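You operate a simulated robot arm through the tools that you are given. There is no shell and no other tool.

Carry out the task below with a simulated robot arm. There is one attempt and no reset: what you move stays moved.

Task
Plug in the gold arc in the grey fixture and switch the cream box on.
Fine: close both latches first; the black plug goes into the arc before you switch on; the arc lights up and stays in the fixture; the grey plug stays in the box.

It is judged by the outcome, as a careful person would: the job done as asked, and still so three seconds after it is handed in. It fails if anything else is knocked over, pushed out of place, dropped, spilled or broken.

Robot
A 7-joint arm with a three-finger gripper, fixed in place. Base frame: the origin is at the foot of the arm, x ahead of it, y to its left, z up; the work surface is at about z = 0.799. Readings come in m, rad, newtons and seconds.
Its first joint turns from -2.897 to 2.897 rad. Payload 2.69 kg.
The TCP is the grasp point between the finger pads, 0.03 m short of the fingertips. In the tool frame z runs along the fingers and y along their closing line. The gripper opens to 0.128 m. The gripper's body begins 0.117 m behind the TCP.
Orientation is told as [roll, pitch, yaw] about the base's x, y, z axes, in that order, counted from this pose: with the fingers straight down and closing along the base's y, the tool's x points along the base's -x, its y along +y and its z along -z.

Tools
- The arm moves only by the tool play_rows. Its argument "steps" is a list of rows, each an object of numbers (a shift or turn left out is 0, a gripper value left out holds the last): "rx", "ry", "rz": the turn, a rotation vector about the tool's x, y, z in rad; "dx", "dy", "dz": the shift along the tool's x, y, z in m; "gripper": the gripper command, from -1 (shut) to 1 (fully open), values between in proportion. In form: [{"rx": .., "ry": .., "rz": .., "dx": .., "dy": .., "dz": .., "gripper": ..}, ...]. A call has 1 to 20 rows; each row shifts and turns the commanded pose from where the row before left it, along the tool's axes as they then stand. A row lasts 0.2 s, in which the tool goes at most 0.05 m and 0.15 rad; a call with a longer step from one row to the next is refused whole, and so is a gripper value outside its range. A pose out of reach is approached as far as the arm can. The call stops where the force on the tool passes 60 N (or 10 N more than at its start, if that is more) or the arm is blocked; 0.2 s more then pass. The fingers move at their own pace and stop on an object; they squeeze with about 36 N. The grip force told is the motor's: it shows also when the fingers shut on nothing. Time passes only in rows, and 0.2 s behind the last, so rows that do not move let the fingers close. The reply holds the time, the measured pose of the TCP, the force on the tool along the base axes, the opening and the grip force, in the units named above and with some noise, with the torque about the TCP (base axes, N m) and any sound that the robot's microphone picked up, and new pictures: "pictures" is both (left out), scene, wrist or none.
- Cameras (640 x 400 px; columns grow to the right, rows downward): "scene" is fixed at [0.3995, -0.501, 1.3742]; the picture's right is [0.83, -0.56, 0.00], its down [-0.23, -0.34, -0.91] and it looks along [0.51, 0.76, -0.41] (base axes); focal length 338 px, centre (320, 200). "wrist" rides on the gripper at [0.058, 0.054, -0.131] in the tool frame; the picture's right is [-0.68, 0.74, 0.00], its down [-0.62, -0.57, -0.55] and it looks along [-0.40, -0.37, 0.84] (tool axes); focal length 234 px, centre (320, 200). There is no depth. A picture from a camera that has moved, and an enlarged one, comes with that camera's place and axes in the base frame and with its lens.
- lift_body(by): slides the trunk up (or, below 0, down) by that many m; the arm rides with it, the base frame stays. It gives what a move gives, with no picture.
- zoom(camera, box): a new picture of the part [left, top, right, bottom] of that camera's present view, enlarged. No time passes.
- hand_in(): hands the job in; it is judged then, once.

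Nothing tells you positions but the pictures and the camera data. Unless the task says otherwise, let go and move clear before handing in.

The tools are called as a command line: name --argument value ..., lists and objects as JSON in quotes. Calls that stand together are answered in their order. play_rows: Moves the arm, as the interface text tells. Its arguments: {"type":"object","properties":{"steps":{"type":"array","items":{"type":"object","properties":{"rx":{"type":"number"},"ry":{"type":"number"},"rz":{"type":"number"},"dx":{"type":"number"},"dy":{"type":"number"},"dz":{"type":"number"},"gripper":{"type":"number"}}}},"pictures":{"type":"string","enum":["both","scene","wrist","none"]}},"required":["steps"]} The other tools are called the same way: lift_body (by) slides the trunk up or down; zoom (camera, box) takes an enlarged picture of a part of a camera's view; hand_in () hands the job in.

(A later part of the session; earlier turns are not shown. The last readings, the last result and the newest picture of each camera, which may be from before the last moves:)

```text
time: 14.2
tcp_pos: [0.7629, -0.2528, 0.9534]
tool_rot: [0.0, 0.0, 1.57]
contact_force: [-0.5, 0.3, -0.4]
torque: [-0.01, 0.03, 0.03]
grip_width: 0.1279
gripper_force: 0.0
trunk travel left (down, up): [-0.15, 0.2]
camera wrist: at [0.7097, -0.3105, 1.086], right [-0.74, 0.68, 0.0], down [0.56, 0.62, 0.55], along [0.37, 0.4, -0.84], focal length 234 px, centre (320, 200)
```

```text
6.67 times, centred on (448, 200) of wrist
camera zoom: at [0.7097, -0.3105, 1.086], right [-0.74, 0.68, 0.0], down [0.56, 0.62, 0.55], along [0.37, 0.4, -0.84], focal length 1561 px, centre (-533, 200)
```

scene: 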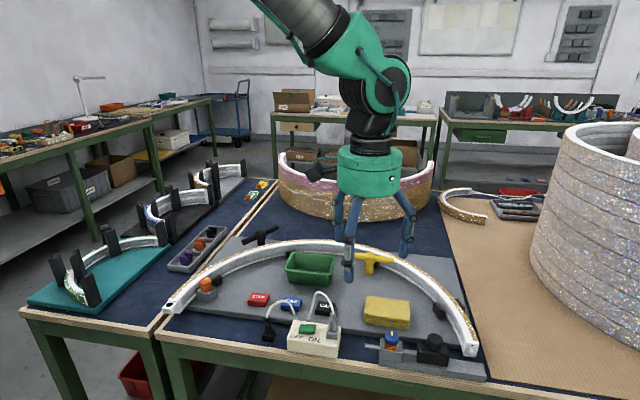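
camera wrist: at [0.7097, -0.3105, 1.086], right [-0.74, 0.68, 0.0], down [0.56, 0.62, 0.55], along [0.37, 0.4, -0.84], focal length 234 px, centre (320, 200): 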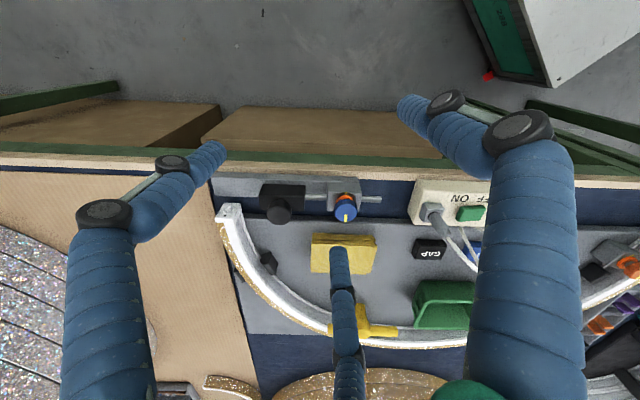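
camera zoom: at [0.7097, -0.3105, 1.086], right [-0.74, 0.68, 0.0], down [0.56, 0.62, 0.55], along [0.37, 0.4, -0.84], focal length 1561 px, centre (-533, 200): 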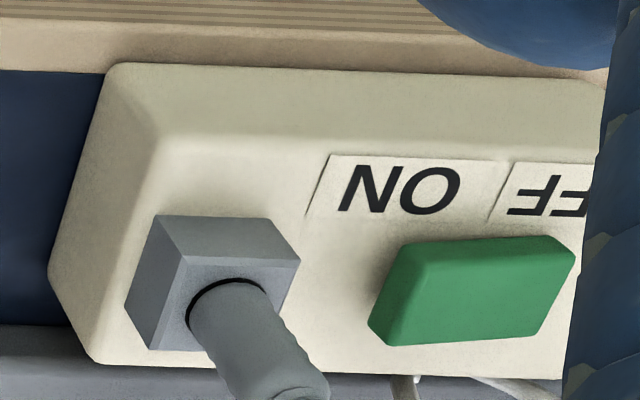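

The right-hand device is a slide with a lock knob on its own rail at the bench edge. Its travel ends short of the arc, while the two T-handles stand on the fixture itself and swing over the arc, so I take those as the latches. I'll move above the black one at (0.759, 0.366).

play_rows --steps '[{"dz": -0.045}, {"dz": -0.045}, {"dx": -0.0476}, {"dx": -0.0476}, {"dx": -0.0476}, {"dx": -0.0476}, {"dx": -0.0476}, {"dx": -0.0476}, {"dx": -0.0476}, {"dx": -0.0476}, {"dx": -0.0476}, {"dx": -0.0476}, {"dx": -0.0476}, {"dx": -0.0476}, {"dx": -0.0476, "dy": 0.004}, {"rz": 0.126}, {"rz": 0.126}, {"dz": 0.045, "gripper": 0.5}, {"dz": 0.045}]' --pictures "both"

```text
time: 18.2
tcp_pos: [0.7576, 0.3651, 0.9534]
tool_rot: [-0.001, 0.0, 1.319]
contact_force: [1.0, 0.1, 0.3]
torque: [-0.04, 0.02, 0.01]
grip_width: 0.096
gripper_force: 0.1
trunk travel left (down, up): [-0.15, 0.2]
camera wrist: at [0.6914, 0.3228, 1.0854], right [-0.54, 0.84, 0.0], down [0.7, 0.46, 0.55], along [0.46, 0.3, -0.84], focal length 234 px, centre (320, 200)
```

scene: 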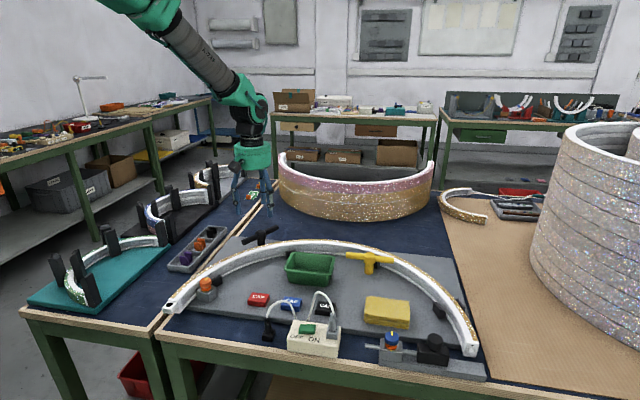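
wrist: 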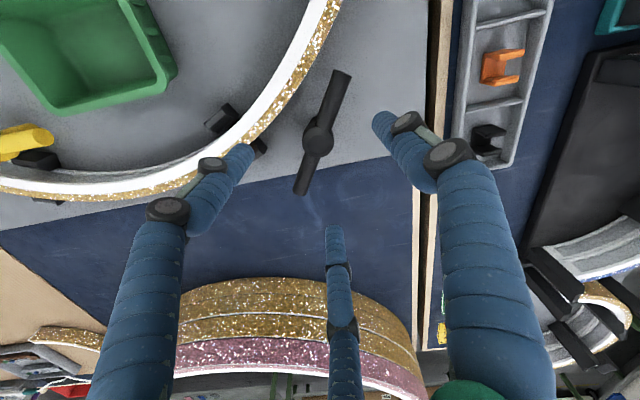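

zoom --camera "wrist" --box '[256, 60, 384, 200]'

zoom --camera "scene" --box '[210, 170, 310, 250]'

```text
2.86 times, centred on (320, 130) of wrist
camera zoom: at [0.6914, 0.3228, 1.0854], right [-0.54, 0.84, 0.0], down [0.7, 0.46, 0.55], along [0.46, 0.3, -0.84], focal length 669 px, centre (320, 400)
```

zoom: 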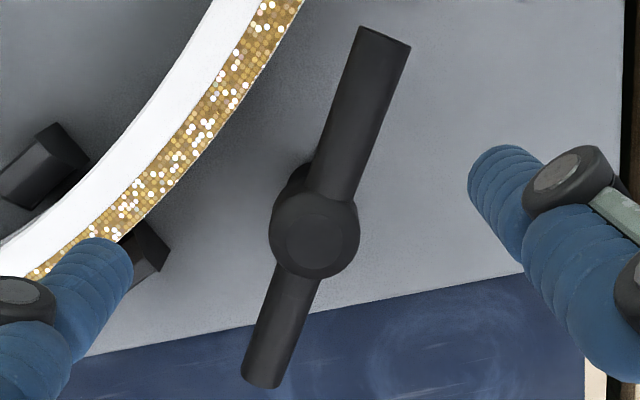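

```text
5.00 times, centred on (260, 210) of scene
camera zoom: at [0.3995, -0.501, 1.3742], right [0.83, -0.56, 0.0], down [-0.23, -0.34, -0.91], along [0.51, 0.76, -0.41], focal length 1687 px, centre (620, 150)
```

zoom: 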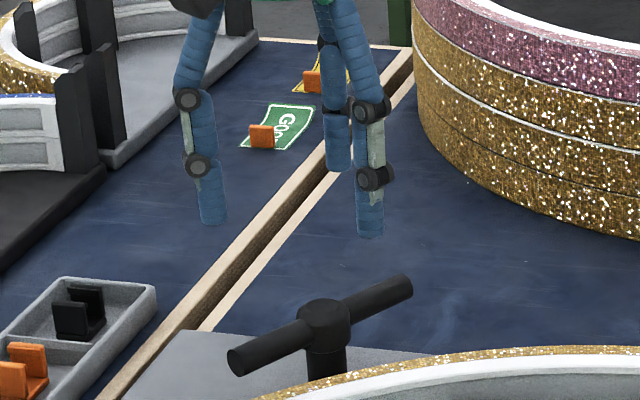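

The hub of the black T is confirmed at (0.7595, 0.366), with its bar at about 14° and the closed (radial) direction at about 80°. I'll lower the fingers around the hub to bar height, staying above the arc top, then check before turning.

play_rows --steps '[{"dx": -0.0015, "dy": -0.0017, "dz": 0.03}, {"dz": 0.025}, {"dz": 0.015}, {"dz": 0.008}]' --pictures "both"

```text
time: 19.2
tcp_pos: [0.7596, 0.3648, 0.8777]
tool_rot: [0.0, 0.0, 1.32]
contact_force: [0.3, -0.1, -0.6]
torque: [0.0, 0.0, -0.01]
grip_width: 0.0961
gripper_force: 0.1
trunk travel left (down, up): [-0.15, 0.2]
camera wrist: at [0.6934, 0.322, 1.0089], right [-0.54, 0.84, 0.0], down [0.7, 0.46, 0.55], along [0.46, 0.3, -0.84], focal length 234 px, centre (320, 200)
```

scene: 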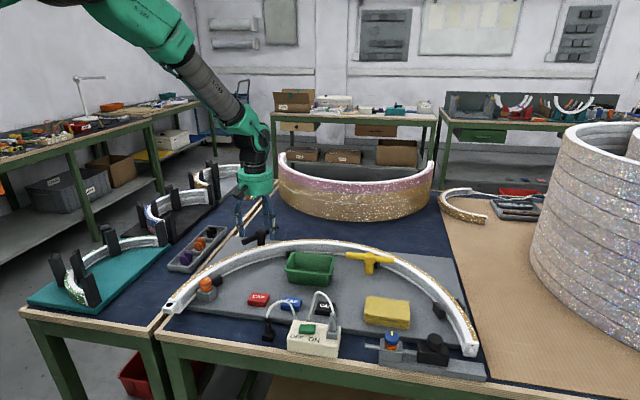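
wrist: 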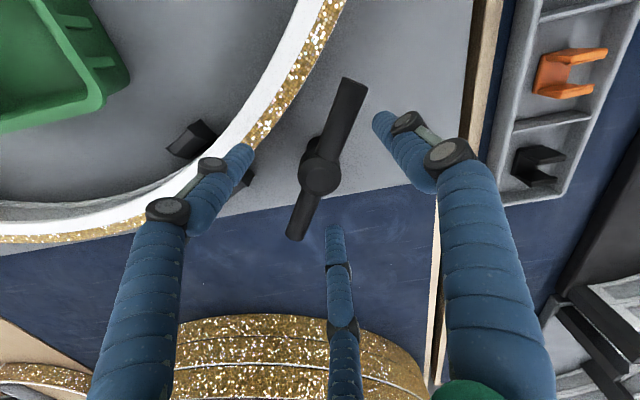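

play_rows --steps '[{"dz": 0.0045, "dy": -0.0003, "dx": -0.001}]' --pictures "none"

zoom --camera "wrist" --box '[180, 70, 420, 280]'

zoom --camera "scene" --box '[220, 190, 300, 250]'

```text
time: 19.6
tcp_pos: [0.7605, 0.365, 0.8732]
tool_rot: [-0.001, -0.001, 1.318]
contact_force: [-0.3, -0.9, 0.1]
torque: [0.0, -0.05, 0.01]
grip_width: 0.0959
gripper_force: 0.0
trunk travel left (down, up): [-0.15, 0.2]
```

```text
1.90 times, centred on (300, 175) of wrist
camera zoom: at [0.694, 0.3224, 1.0041], right [-0.54, 0.84, 0.0], down [0.7, 0.46, 0.55], along [0.46, 0.3, -0.84], focal length 446 px, centre (358, 248)
```

zoom: 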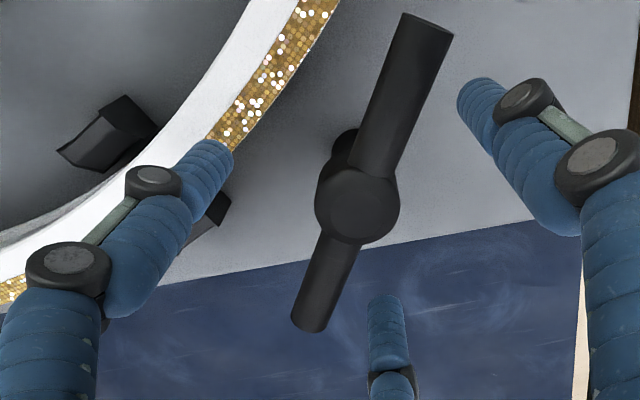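

```text
6.67 times, centred on (260, 220) of scene
camera zoom: at [0.3995, -0.501, 1.3742], right [0.83, -0.56, 0.0], down [-0.23, -0.34, -0.91], along [0.51, 0.76, -0.41], focal length 2250 px, centre (720, 67)
```

zoom: 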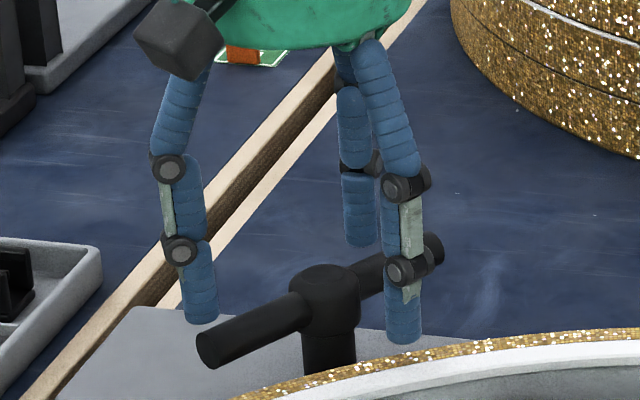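

Fingers are around the hub with no contact. I'll begin turning counter-clockwise in small steps and check whether the bar follows.

play_rows --steps '[{"rz": -0.1}, {"rz": -0.1}, {"rz": -0.1}, {"rz": -0.1}]' --pictures "wrist"

zoom --camera "scene" --box '[220, 190, 300, 250]'

```text
time: 20.6
tcp_pos: [0.7605, 0.3648, 0.8723]
tool_rot: [0.0, 0.001, 1.72]
contact_force: [-0.4, 0.7, 0.0]
torque: [0.02, -0.01, -0.04]
grip_width: 0.0963
gripper_force: 0.4
trunk travel left (down, up): [-0.15, 0.2]
camera wrist: at [0.7169, 0.3001, 1.0038], right [-0.83, 0.56, 0.0], down [0.47, 0.69, 0.55], along [0.31, 0.45, -0.84], focal length 234 px, centre (320, 200)
```

wrist: 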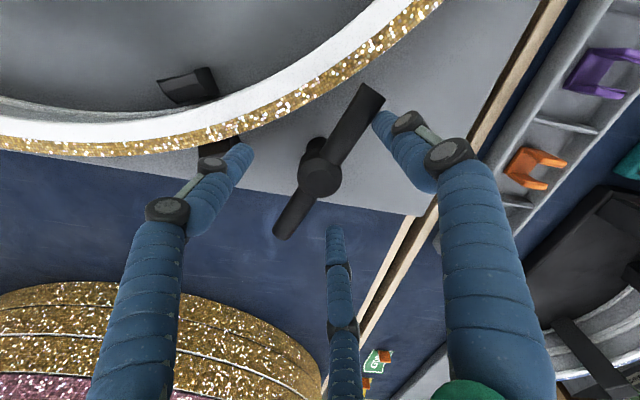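

```text
6.67 times, centred on (260, 220) of scene
camera zoom: at [0.3995, -0.501, 1.3742], right [0.83, -0.56, 0.0], down [-0.23, -0.34, -0.91], along [0.51, 0.76, -0.41], focal length 2250 px, centre (720, 67)
```

zoom: 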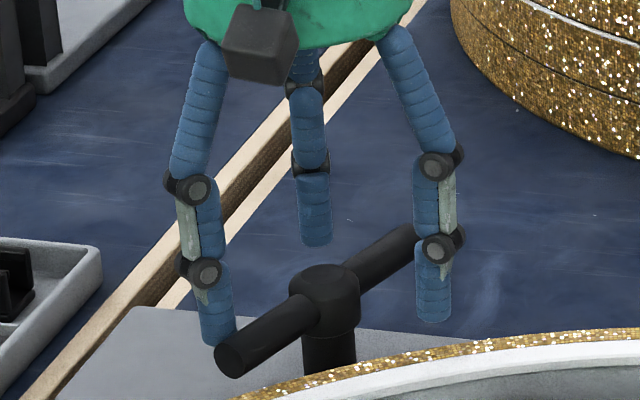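

The bar follows the finger freely. I'll carry on turning toward radial, watching for a stop or a click.

play_rows --steps '[{"rz": -0.1}, {"rz": -0.1}, {"rz": -0.1}, {"rz": -0.1}, {"rz": -0.1}, {"rz": -0.1}]' --pictures "wrist"

zoom --camera "scene" --box '[220, 190, 300, 250]'

```text
time: 22.0
tcp_pos: [0.7599, 0.3646, 0.8719]
tool_rot: [-0.002, 0.0, 2.322]
contact_force: [-1.1, 0.2, -0.2]
torque: [0.02, -0.02, -0.01]
grip_width: 0.0959
gripper_force: 0.4
trunk travel left (down, up): [-0.15, 0.2]
camera wrist: at [0.7607, 0.2868, 1.0038], right [-1.0, -0.01, 0.0], down [-0.01, 0.84, 0.55], along [0.0, 0.55, -0.84], focal length 234 px, centre (320, 200)
```

wrist: 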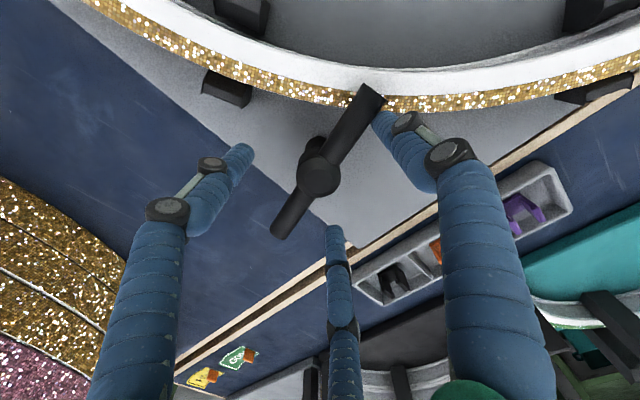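

```text
6.67 times, centred on (260, 220) of scene
camera zoom: at [0.3995, -0.501, 1.3742], right [0.83, -0.56, 0.0], down [-0.23, -0.34, -0.91], along [0.51, 0.76, -0.41], focal length 2250 px, centre (720, 67)
```

zoom: 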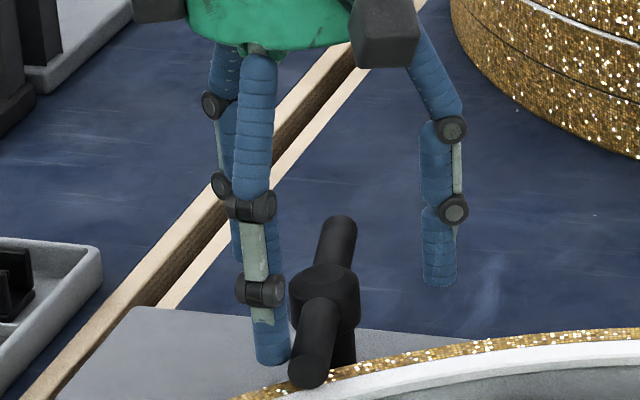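

play_rows --steps '[{"rz": -0.08}, {"rz": -0.08}, {"rz": -0.08}]' --pictures "wrist"

zoom --camera "scene" --box '[220, 190, 300, 250]'

zoom --camera "wrist" --box '[240, 40, 440, 260]'

```text
time: 22.8
tcp_pos: [0.7609, 0.3651, 0.8723]
tool_rot: [0.0, 0.0, 2.561]
contact_force: [0.4, -0.6, 0.3]
torque: [0.0, 0.0, 0.01]
grip_width: 0.0961
gripper_force: 0.0
trunk travel left (down, up): [-0.15, 0.2]
camera wrist: at [0.7802, 0.2897, 1.0043], right [-0.97, -0.24, 0.0], down [-0.2, 0.81, 0.55], along [-0.13, 0.53, -0.84], focal length 234 px, centre (320, 200)
```

wrist: 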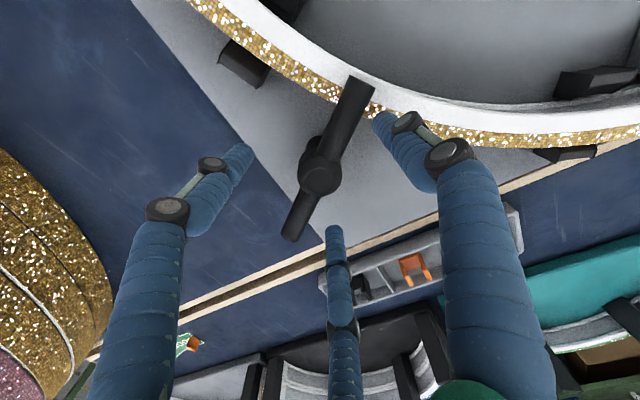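

```text
6.67 times, centred on (260, 220) of scene
camera zoom: at [0.3995, -0.501, 1.3742], right [0.83, -0.56, 0.0], down [-0.23, -0.34, -0.91], along [0.51, 0.76, -0.41], focal length 2250 px, centre (720, 67)
```

zoom: 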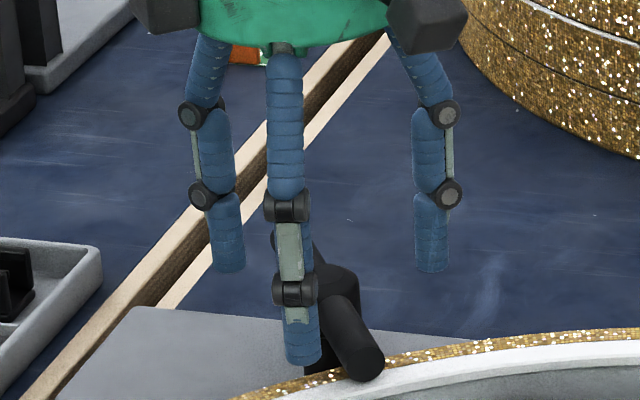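

```text
1.82 times, centred on (340, 150) of wrist
camera zoom: at [0.7802, 0.2897, 1.0043], right [-0.97, -0.24, 0.0], down [-0.2, 0.81, 0.55], along [-0.13, 0.53, -0.84], focal length 426 px, centre (284, 291)
```

zoom: 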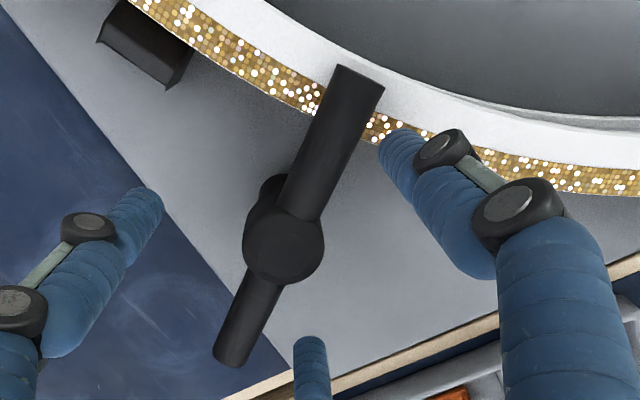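

The bar has moved ahead of the finger to about 263°, which is roughly radial and over the arc, as if it snapped into place. I'll wait a moment and check that it stays there.

play_rows --steps '[{"rz": 0.05}, {"rz": 0.05}]' --pictures "none"

zoom --camera "wrist" --box '[240, 40, 440, 260]'

zoom --camera "scene" --box '[220, 190, 300, 250]'

```text
time: 23.4
tcp_pos: [0.7603, 0.3669, 0.8716]
tool_rot: [-0.001, 0.0, 2.458]
contact_force: [0.0, 1.3, -0.3]
torque: [0.01, 0.02, 0.0]
grip_width: 0.0959
gripper_force: 0.1
trunk travel left (down, up): [-0.15, 0.2]
```

```text
1.82 times, centred on (340, 150) of wrist
camera zoom: at [0.7712, 0.2885, 1.0043], right [-0.99, -0.14, 0.0], down [-0.12, 0.83, 0.55], along [-0.08, 0.54, -0.84], focal length 426 px, centre (284, 291)
```

zoom: 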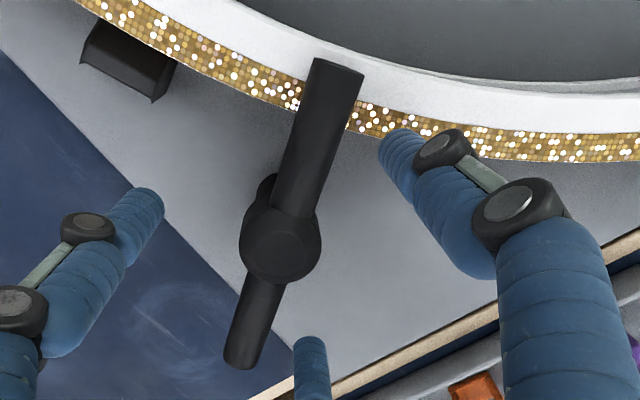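

```text
6.67 times, centred on (260, 220) of scene
camera zoom: at [0.3995, -0.501, 1.3742], right [0.83, -0.56, 0.0], down [-0.23, -0.34, -0.91], along [0.51, 0.76, -0.41], focal length 2250 px, centre (720, 67)
```

zoom: 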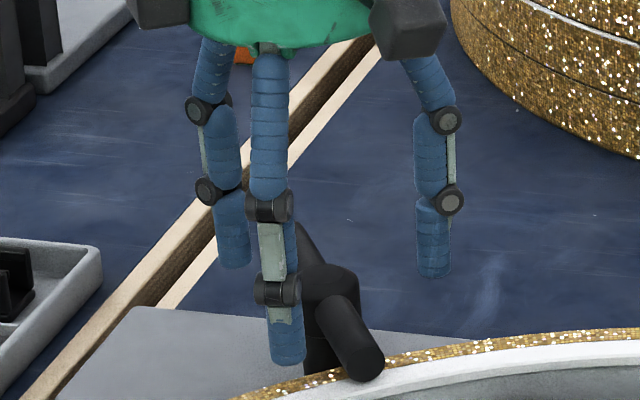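

The black latch stays put, perpendicular across the arc, so it's closed. I'll lift straight up, turn the wrist back and go above the yellow T near (0.952, 0.083).

play_rows --steps '[{"dz": -0.04}, {"dz": -0.045}, {"dz": -0.045}, {"rz": 0.149}, {"rz": 0.149}, {"rz": 0.149}, {"rz": 0.149}, {"rz": 0.149}, {"rz": 0.149}, {"rz": 0.149}, {"rz": 0.149}, {"rz": 0.149}, {"rz": 0.149}, {"rz": 0.149}, {"rz": 0.149}, {"rz": 0.149}, {"rz": 0.149}, {"rz": 0.149}]' --pictures "none"

play_rows --steps '[{"dx": -0.01555, "dy": -0.0399}, {"dx": -0.01555, "dy": -0.0399}, {"dx": -0.01555, "dy": -0.0399}, {"dx": -0.01555, "dy": -0.0399}, {"dx": -0.01555, "dy": -0.0399}, {"dx": -0.01555, "dy": -0.0399}, {"dx": -0.01555, "dy": -0.0399}, {"dx": -0.01555, "dy": -0.0399}, {"dz": 0.04}]' --pictures "both"

```text
time: 27.2
tcp_pos: [0.7614, 0.3671, 1.0023]
tool_rot: [0.0, 0.002, 0.22]
contact_force: [0.3, 0.4, -0.6]
torque: [0.02, -0.02, -0.02]
grip_width: 0.0958
gripper_force: 0.0
trunk travel left (down, up): [-0.15, 0.2]
```

```text
time: 29.2
tcp_pos: [0.9478, 0.0787, 0.9603]
tool_rot: [0.001, -0.001, 0.223]
contact_force: [0.3, -0.4, 0.9]
torque: [0.08, -0.01, 0.02]
grip_width: 0.096
gripper_force: 0.1
trunk travel left (down, up): [-0.15, 0.2]
camera wrist: at [0.8798, 0.1188, 1.0922], right [0.5, 0.87, 0.0], down [0.73, -0.42, 0.55], along [0.48, -0.27, -0.84], focal length 234 px, centre (320, 200)
```

scene: 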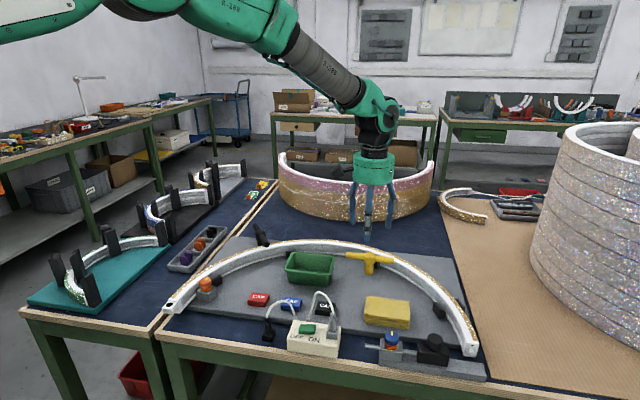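
wrist: 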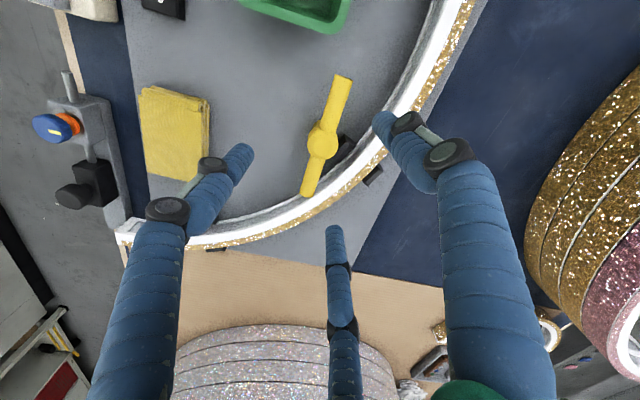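

zoom --camera "wrist" --box '[256, 60, 396, 210]'

zoom --camera "scene" --box '[230, 215, 310, 265]'

```text
2.67 times, centred on (326, 135) of wrist
camera zoom: at [0.8798, 0.1188, 1.0922], right [0.5, 0.87, 0.0], down [0.73, -0.42, 0.55], along [0.48, -0.27, -0.84], focal length 624 px, centre (304, 373)
```

zoom: 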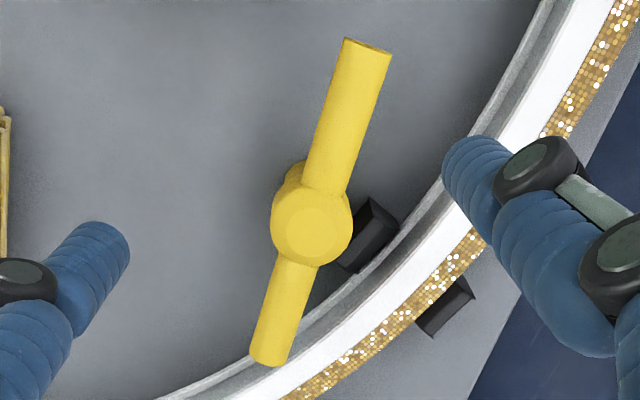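

```text
8.00 times, centred on (270, 240) of scene
camera zoom: at [0.3995, -0.501, 1.3742], right [0.83, -0.56, 0.0], down [-0.23, -0.34, -0.91], along [0.51, 0.76, -0.41], focal length 2700 px, centre (720, -120)
```

zoom: 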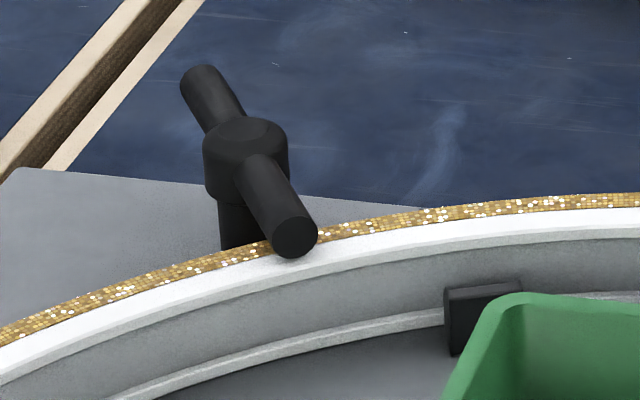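

Black latch confirmed across the arc. Yellow hub is at (0.955, 0.079) with its bar at 134°, so I'll centre over it and lower the same way.

play_rows --steps '[{"dx": -0.0068, "dy": -0.0015, "dz": 0.03}, {"dz": 0.03}, {"dz": 0.018}, {"dz": 0.009}]' --pictures "wrist"

zoom --camera "scene" --box '[320, 215, 416, 290]'

zoom --camera "wrist" --box '[200, 80, 440, 280]'

```text
time: 30.2
tcp_pos: [0.96, 0.0811, 0.8753]
tool_rot: [0.001, 0.0, 0.224]
contact_force: [0.2, -0.2, 1.2]
torque: [-0.03, 0.01, 0.01]
grip_width: 0.0959
gripper_force: 0.1
trunk travel left (down, up): [-0.15, 0.2]
camera wrist: at [0.8901, 0.1209, 1.0063], right [0.5, 0.87, 0.0], down [0.73, -0.42, 0.55], along [0.48, -0.27, -0.84], focal length 234 px, centre (320, 200)
```

wrist: 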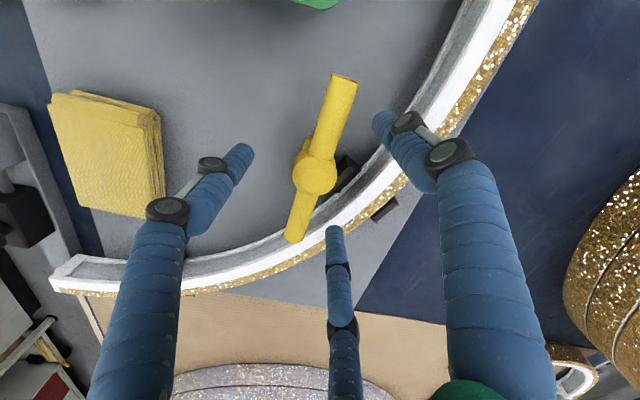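

```text
5.33 times, centred on (368, 252) of scene
camera zoom: at [0.3995, -0.501, 1.3742], right [0.83, -0.56, 0.0], down [-0.23, -0.34, -0.91], along [0.51, 0.76, -0.41], focal length 1800 px, centre (64, -80)
```

zoom: 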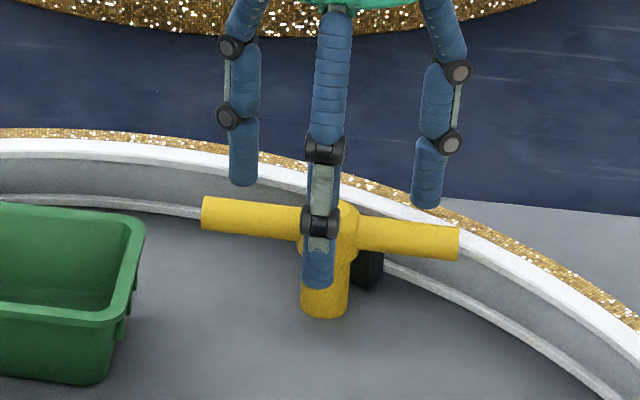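

```text
2.00 times, centred on (320, 180) of wrist
camera zoom: at [0.8901, 0.1209, 1.0063], right [0.5, 0.87, 0.0], down [0.73, -0.42, 0.55], along [0.48, -0.27, -0.84], focal length 468 px, centre (320, 240)
```

zoom: 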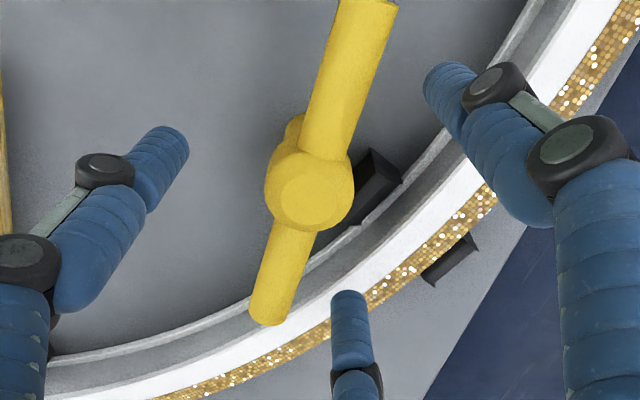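

play_rows --steps '[{"dx": 0.0045, "dz": 0.003}, {"rz": -0.1}, {"rz": -0.1}, {"rz": -0.1}, {"rz": -0.1}, {"rz": -0.1}]' --pictures "wrist"

zoom --camera "scene" --box '[320, 215, 416, 290]'

```text
time: 31.6
tcp_pos: [0.9549, 0.0789, 0.8703]
tool_rot: [0.0, 0.0, 0.725]
contact_force: [-0.2, 0.6, -0.5]
torque: [0.01, -0.01, 0.01]
grip_width: 0.0961
gripper_force: 0.2
trunk travel left (down, up): [-0.15, 0.2]
camera wrist: at [0.8762, 0.0821, 1.0033], right [0.02, 1.0, 0.0], down [0.84, -0.01, 0.55], along [0.55, -0.01, -0.84], focal length 234 px, centre (320, 200)
```

wrist: 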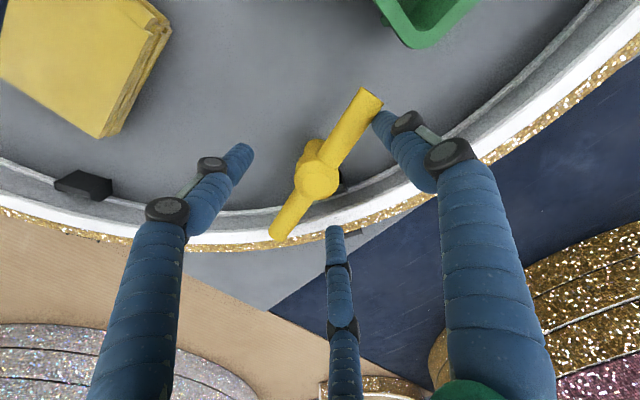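

```text
5.33 times, centred on (368, 252) of scene
camera zoom: at [0.3995, -0.501, 1.3742], right [0.83, -0.56, 0.0], down [-0.23, -0.34, -0.91], along [0.51, 0.76, -0.41], focal length 1800 px, centre (64, -80)
```

zoom: 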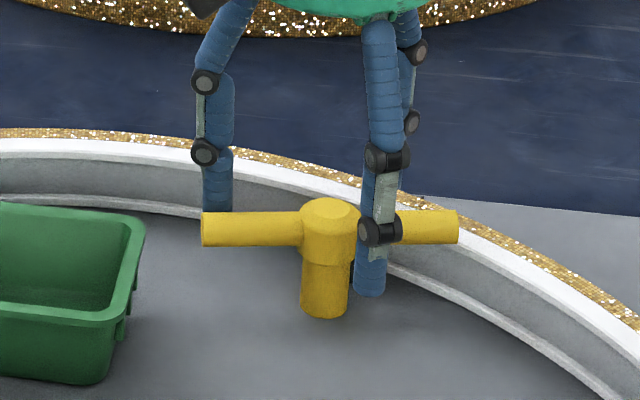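

Yellow bar follows as well. I'll continue turning it toward radial (about 23°).

play_rows --steps '[{"rz": -0.1}, {"rz": -0.1}, {"rz": -0.1}, {"rz": -0.1}, {"rz": -0.1}, {"rz": -0.08}, {"rz": -0.08}]' --pictures "wrist"

zoom --camera "scene" --box '[320, 215, 416, 290]'

```text
time: 33.2
tcp_pos: [0.9554, 0.0803, 0.8726]
tool_rot: [0.001, 0.001, 1.385]
contact_force: [-0.4, -0.3, -0.2]
torque: [-0.03, 0.04, 0.0]
grip_width: 0.0961
gripper_force: 0.1
trunk travel left (down, up): [-0.15, 0.2]
camera wrist: at [0.8918, 0.0339, 1.0036], right [-0.6, 0.8, 0.0], down [0.67, 0.5, 0.55], along [0.44, 0.33, -0.84], focal length 234 px, centre (320, 200)
```

wrist: 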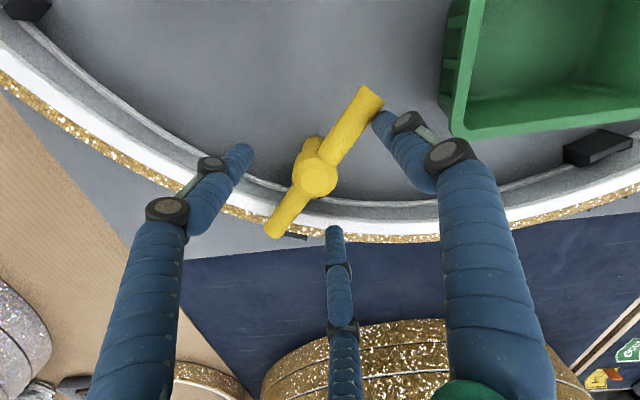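

```text
5.33 times, centred on (368, 252) of scene
camera zoom: at [0.3995, -0.501, 1.3742], right [0.83, -0.56, 0.0], down [-0.23, -0.34, -0.91], along [0.51, 0.76, -0.41], focal length 1800 px, centre (64, -80)
```

zoom: 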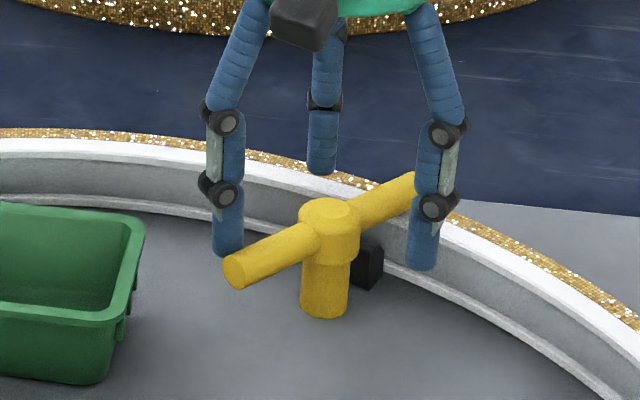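

play_rows --steps '[{"rz": -0.07}, {"rz": -0.05}, {}]' --pictures "wrist"

zoom --camera "scene" --box '[320, 215, 416, 290]'

zoom --camera "wrist" --box '[220, 60, 420, 260]'

```text
time: 34.0
tcp_pos: [0.9556, 0.0803, 0.8712]
tool_rot: [0.0, 0.001, 1.504]
contact_force: [0.0, -0.7, 0.3]
torque: [0.02, 0.03, 0.01]
grip_width: 0.0962
gripper_force: 0.1
trunk travel left (down, up): [-0.15, 0.2]
camera wrist: at [0.8979, 0.0271, 1.0034], right [-0.69, 0.72, 0.0], down [0.61, 0.58, 0.55], along [0.4, 0.38, -0.84], focal length 234 px, centre (320, 200)
```

wrist: 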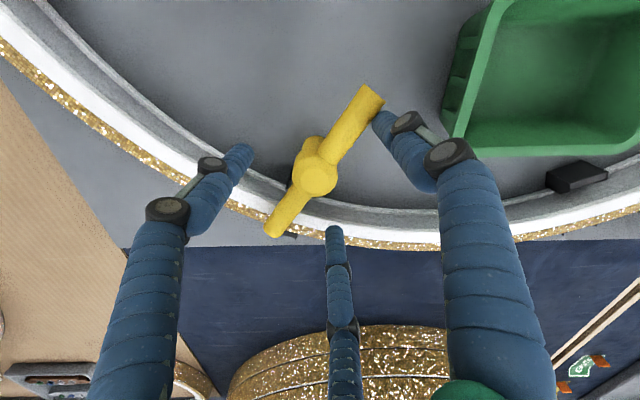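

```text
5.33 times, centred on (368, 252) of scene
camera zoom: at [0.3995, -0.501, 1.3742], right [0.83, -0.56, 0.0], down [-0.23, -0.34, -0.91], along [0.51, 0.76, -0.41], focal length 1800 px, centre (64, -80)
```

zoom: 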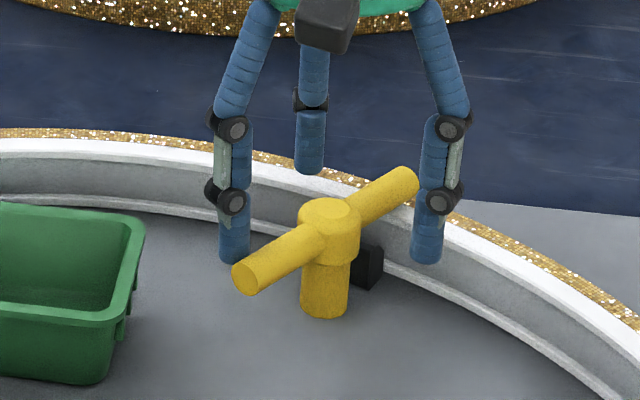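

```text
2.00 times, centred on (320, 160) of wrist
camera zoom: at [0.8979, 0.0271, 1.0034], right [-0.69, 0.72, 0.0], down [0.61, 0.58, 0.55], along [0.4, 0.38, -0.84], focal length 468 px, centre (320, 280)
```

zoom: 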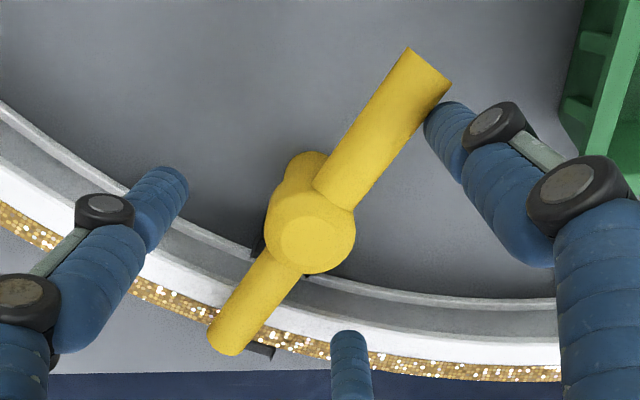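

play_rows --steps '[{"rz": -0.05}, {"rz": -0.04}, {}]' --pictures "none"

zoom --camera "scene" --box '[320, 215, 416, 290]'

zoom --camera "wrist" --box '[220, 60, 420, 260]'

```text
time: 34.8
tcp_pos: [0.954, 0.0802, 0.8718]
tool_rot: [0.0, 0.001, 1.593]
contact_force: [0.4, 0.2, 0.1]
torque: [0.02, 0.0, 0.02]
grip_width: 0.096
gripper_force: 0.0
trunk travel left (down, up): [-0.15, 0.2]
```

```text
5.33 times, centred on (368, 252) of scene
camera zoom: at [0.3995, -0.501, 1.3742], right [0.83, -0.56, 0.0], down [-0.23, -0.34, -0.91], along [0.51, 0.76, -0.41], focal length 1800 px, centre (64, -80)
```

zoom: 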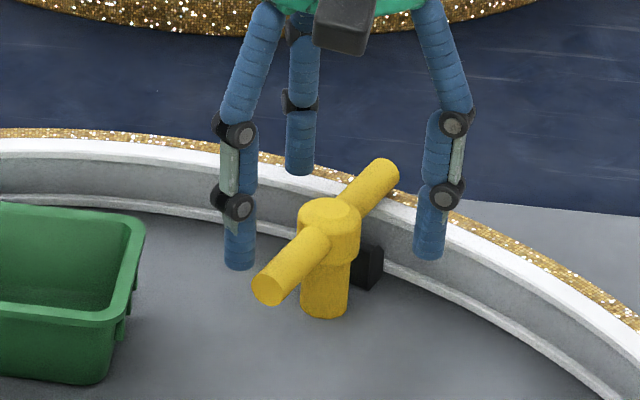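

```text
2.00 times, centred on (320, 160) of wrist
camera zoom: at [0.9023, 0.0216, 1.0035], right [-0.75, 0.66, 0.0], down [0.55, 0.63, 0.55], along [0.36, 0.41, -0.84], focal length 468 px, centre (320, 280)
```

zoom: 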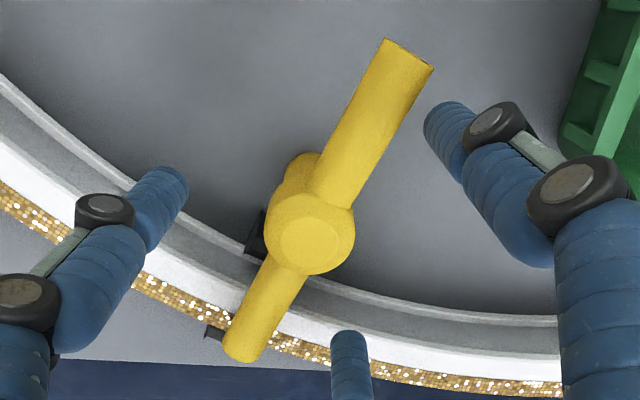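

Both latches have now snapped shut across the arc. I'll lift clear, turn the wrist back, and look closely at the black plug near (0.61, 0.01) and its lead.

play_rows --steps '[{"dz": -0.045}, {"dz": -0.045}, {"dz": -0.045}, {"dz": -0.045}, {"rz": 0.1448, "gripper": 1}, {"rz": 0.1448}, {"rz": 0.1448}, {"rz": 0.1448}, {"rz": 0.1448}, {"rz": 0.1448}, {"rz": 0.1448}, {"rz": 0.1448}, {"rz": 0.1448}, {"rz": 0.1448}, {"rz": 0.1448}]' --pictures "scene"

play_rows --steps '[{"dx": 0.044, "dy": -0.003}, {"dx": 0.044, "dy": -0.003}, {"dx": 0.044, "dy": -0.003}, {"dx": 0.044, "dy": -0.003}, {"dx": 0.044, "dy": -0.003}, {"dx": 0.044, "dy": -0.003}, {"dx": 0.044, "dy": -0.003}, {"dx": 0.044, "dy": -0.003}, {"dx": 0.044}, {"dz": 0.035}, {"dz": 0.035}]' --pictures "wrist"

```text
time: 38.0
tcp_pos: [0.9543, 0.0802, 1.0514]
tool_rot: [0.001, 0.001, -0.004]
contact_force: [-0.6, 0.6, -0.5]
torque: [0.0, -0.01, 0.0]
grip_width: 0.1282
gripper_force: 0.0
trunk travel left (down, up): [-0.15, 0.2]
```

scene: 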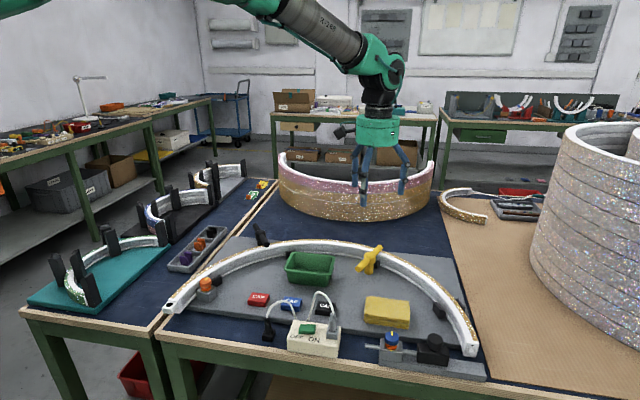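

```text
time: 40.4
tcp_pos: [0.56, 0.0572, 0.9797]
tool_rot: [-0.001, -0.001, 0.0]
contact_force: [0.4, -0.3, 0.6]
torque: [0.01, 0.03, -0.03]
grip_width: 0.1277
gripper_force: 0.0
trunk travel left (down, up): [-0.15, 0.2]
camera wrist: at [0.5008, 0.1115, 1.1128], right [0.68, 0.74, 0.0], down [0.62, -0.57, 0.55], along [0.4, -0.37, -0.84], focal length 234 px, centre (320, 200)
```

wrist: 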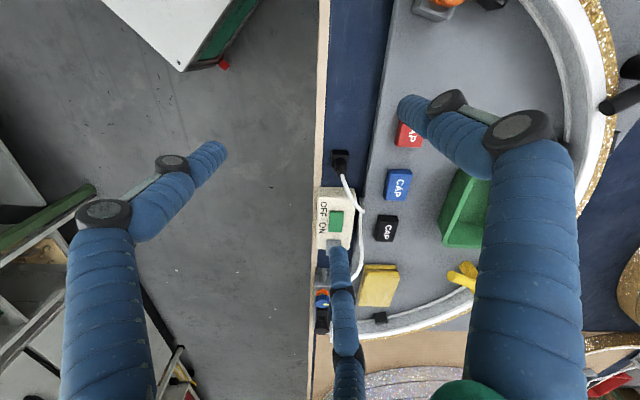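

zoom --camera "wrist" --box '[300, 140, 396, 200]'

zoom --camera "wrist" --box '[300, 180, 412, 270]'

zoom --camera "scene" --box '[240, 280, 360, 360]'

zoom --camera "scene" --box '[340, 235, 400, 280]'

```text
6.67 times, centred on (348, 170) of wrist
camera zoom: at [0.5008, 0.1115, 1.1128], right [0.68, 0.74, 0.0], down [0.62, -0.57, 0.55], along [0.4, -0.37, -0.84], focal length 1561 px, centre (133, 400)
```

zoom: 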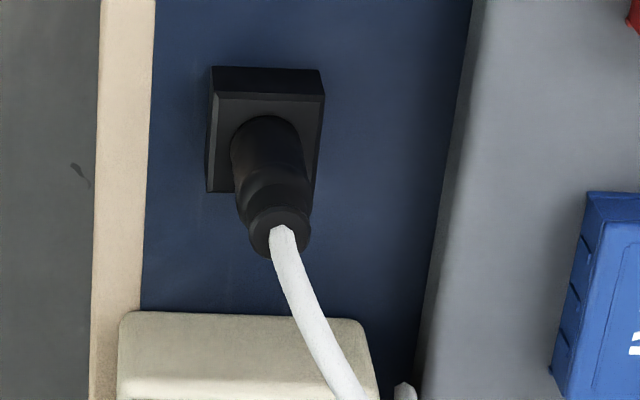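

```text
4.44 times, centred on (356, 225) of wrist
camera zoom: at [0.5008, 0.1115, 1.1128], right [0.68, 0.74, 0.0], down [0.62, -0.57, 0.55], along [0.4, -0.37, -0.84], focal length 1041 px, centre (160, 89)
```

zoom: 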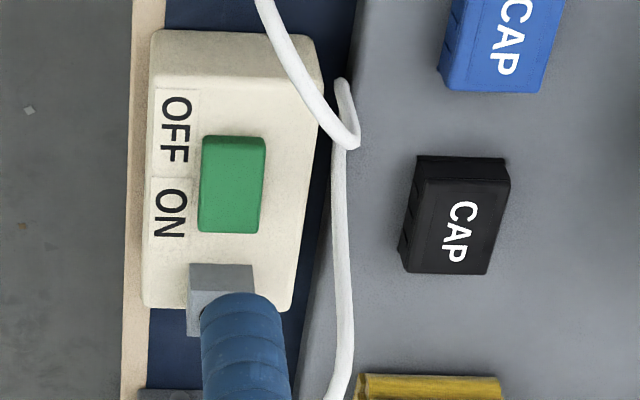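

```text
5.00 times, centred on (300, 320) of scene
camera zoom: at [0.3995, -0.501, 1.3742], right [0.83, -0.56, 0.0], down [-0.23, -0.34, -0.91], along [0.51, 0.76, -0.41], focal length 1687 px, centre (420, -400)
```

zoom: 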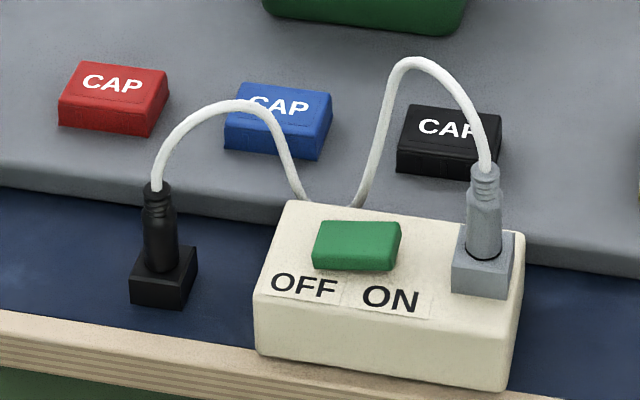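

```text
8.89 times, centred on (370, 258) of scene
camera zoom: at [0.3995, -0.501, 1.3742], right [0.83, -0.56, 0.0], down [-0.23, -0.34, -0.91], along [0.51, 0.76, -0.41], focal length 3000 px, centre (-124, -311)
```

zoom: 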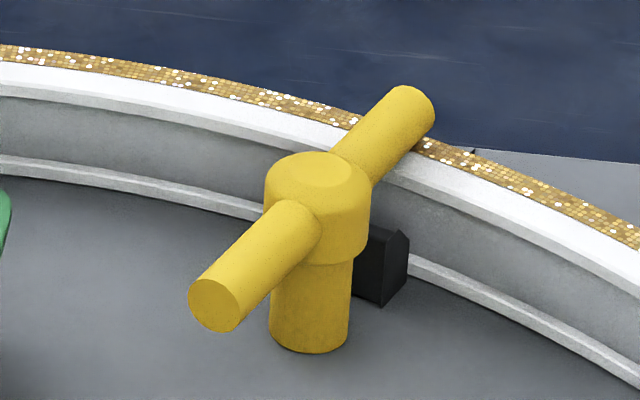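

Both latches are clearly closed. The black plug is parked in a small black socket; I'll zoom in tightly from both cameras to fix its position and height.

zoom --camera "scene" --box '[256, 308, 288, 348]'

zoom --camera "wrist" --box '[324, 144, 356, 184]'

zoom --camera "scene" --box '[160, 270, 208, 320]'

```text
10.00 times, centred on (272, 328) of scene
camera zoom: at [0.3995, -0.501, 1.3742], right [0.83, -0.56, 0.0], down [-0.23, -0.34, -0.91], along [0.51, 0.76, -0.41], focal length 3375 px, centre (800, -1080)
```

zoom: 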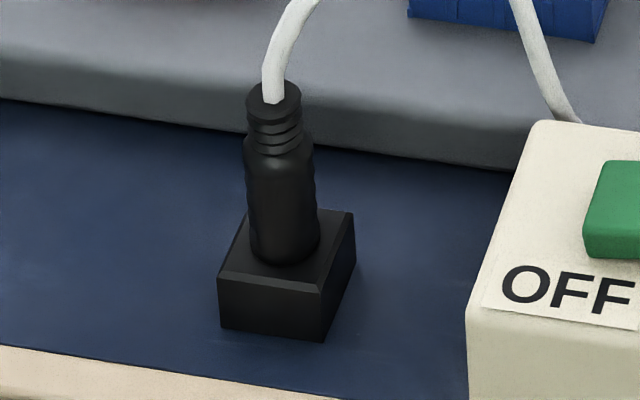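

```text
10.00 times, centred on (340, 164) of wrist
camera zoom: at [0.5008, 0.1115, 1.1128], right [0.68, 0.74, 0.0], down [0.62, -0.57, 0.55], along [0.4, -0.37, -0.84], focal length 2342 px, centre (120, 560)
```

zoom: 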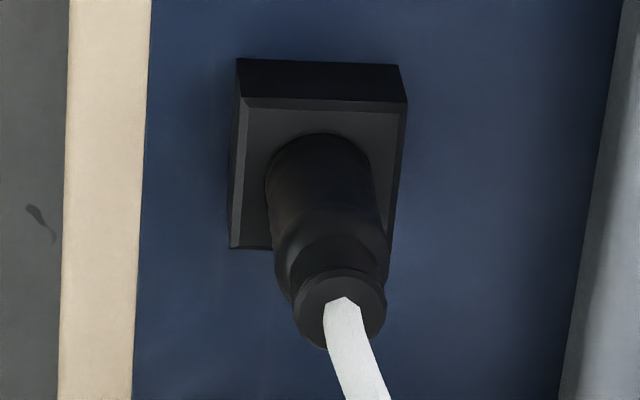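

```text
8.00 times, centred on (184, 295) of scene
camera zoom: at [0.3995, -0.501, 1.3742], right [0.83, -0.56, 0.0], down [-0.23, -0.34, -0.91], along [0.51, 0.76, -0.41], focal length 2700 px, centre (1408, -560)
```

zoom: 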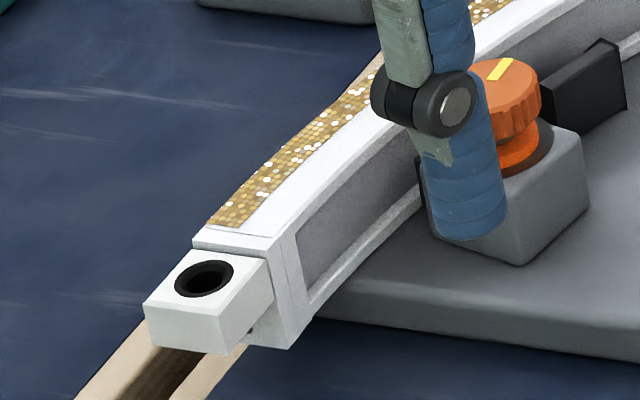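

Triangulating both views puts the plug upright at about (0.624, 0.038) with its top near z = 0.836 and the blue mat near z = 0.778. The lead leaves toward the back right, so I'll turn the wrist to -45° to keep the fingers off it and hover above the plug.

play_rows --steps '[{"rz": 0.1309, "gripper": -0.06}, {"rz": 0.1309}, {"rz": 0.1309}, {"rz": 0.1309}, {"rz": 0.1309}, {"rz": 0.1309}, {"dx": -0.03, "dy": 0.016}, {"dx": -0.0287, "dy": 0.0158}, {"dz": 0.03}]' --pictures "both"

zoom --camera "wrist" --box '[240, 80, 400, 220]'

zoom --camera "scene" --box '[230, 260, 350, 350]'

```text
time: 42.4
tcp_pos: [0.6235, 0.0392, 0.9516]
tool_rot: [0.001, 0.001, -0.787]
contact_force: [0.4, 0.2, 0.1]
torque: [0.02, 0.03, -0.01]
grip_width: 0.0602
gripper_force: 0.0
trunk travel left (down, up): [-0.15, 0.2]
camera wrist: at [0.6206, 0.1189, 1.0839], right [1.0, 0.04, 0.0], down [0.03, -0.84, 0.55], along [0.02, -0.55, -0.84], focal length 234 px, centre (320, 200)
```

scene: 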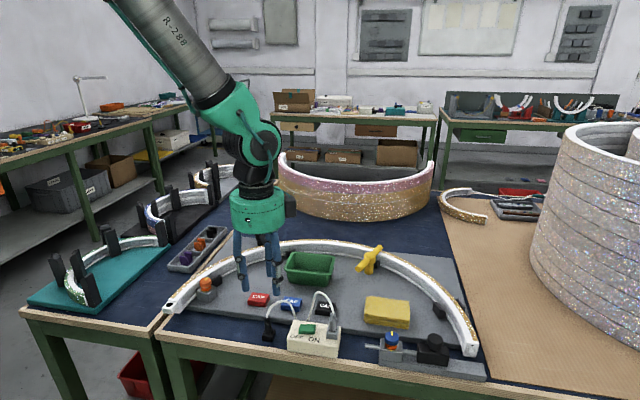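
wrist: 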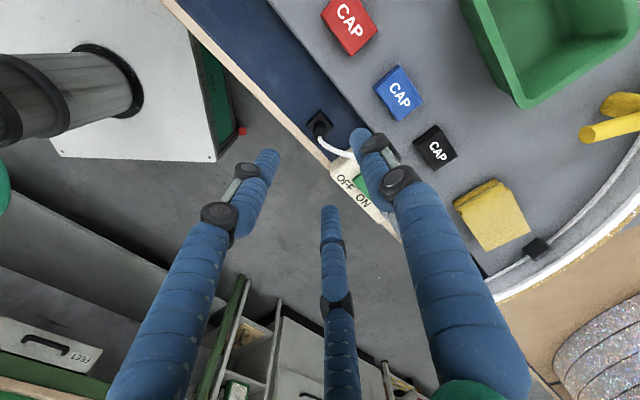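

```text
2.86 times, centred on (320, 150) of wrist
camera zoom: at [0.6206, 0.1189, 1.0839], right [1.0, 0.04, 0.0], down [0.03, -0.84, 0.55], along [0.02, -0.55, -0.84], focal length 669 px, centre (320, 343)
```

zoom: 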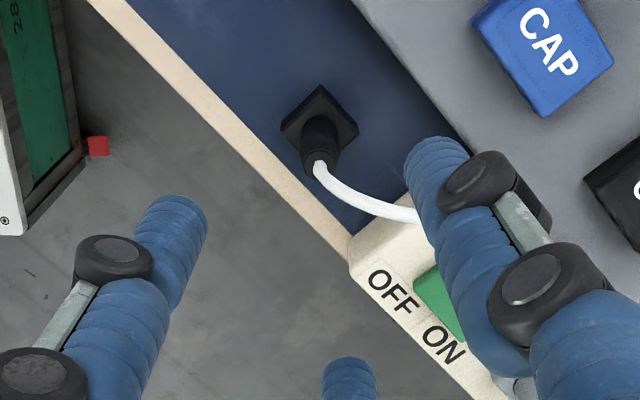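

```text
4.44 times, centred on (290, 305) of scene
camera zoom: at [0.3995, -0.501, 1.3742], right [0.83, -0.56, 0.0], down [-0.23, -0.34, -0.91], along [0.51, 0.76, -0.41], focal length 1500 px, centre (453, -267)
```

zoom: 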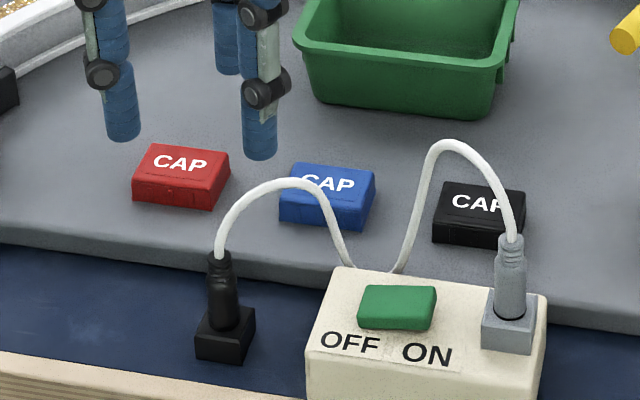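

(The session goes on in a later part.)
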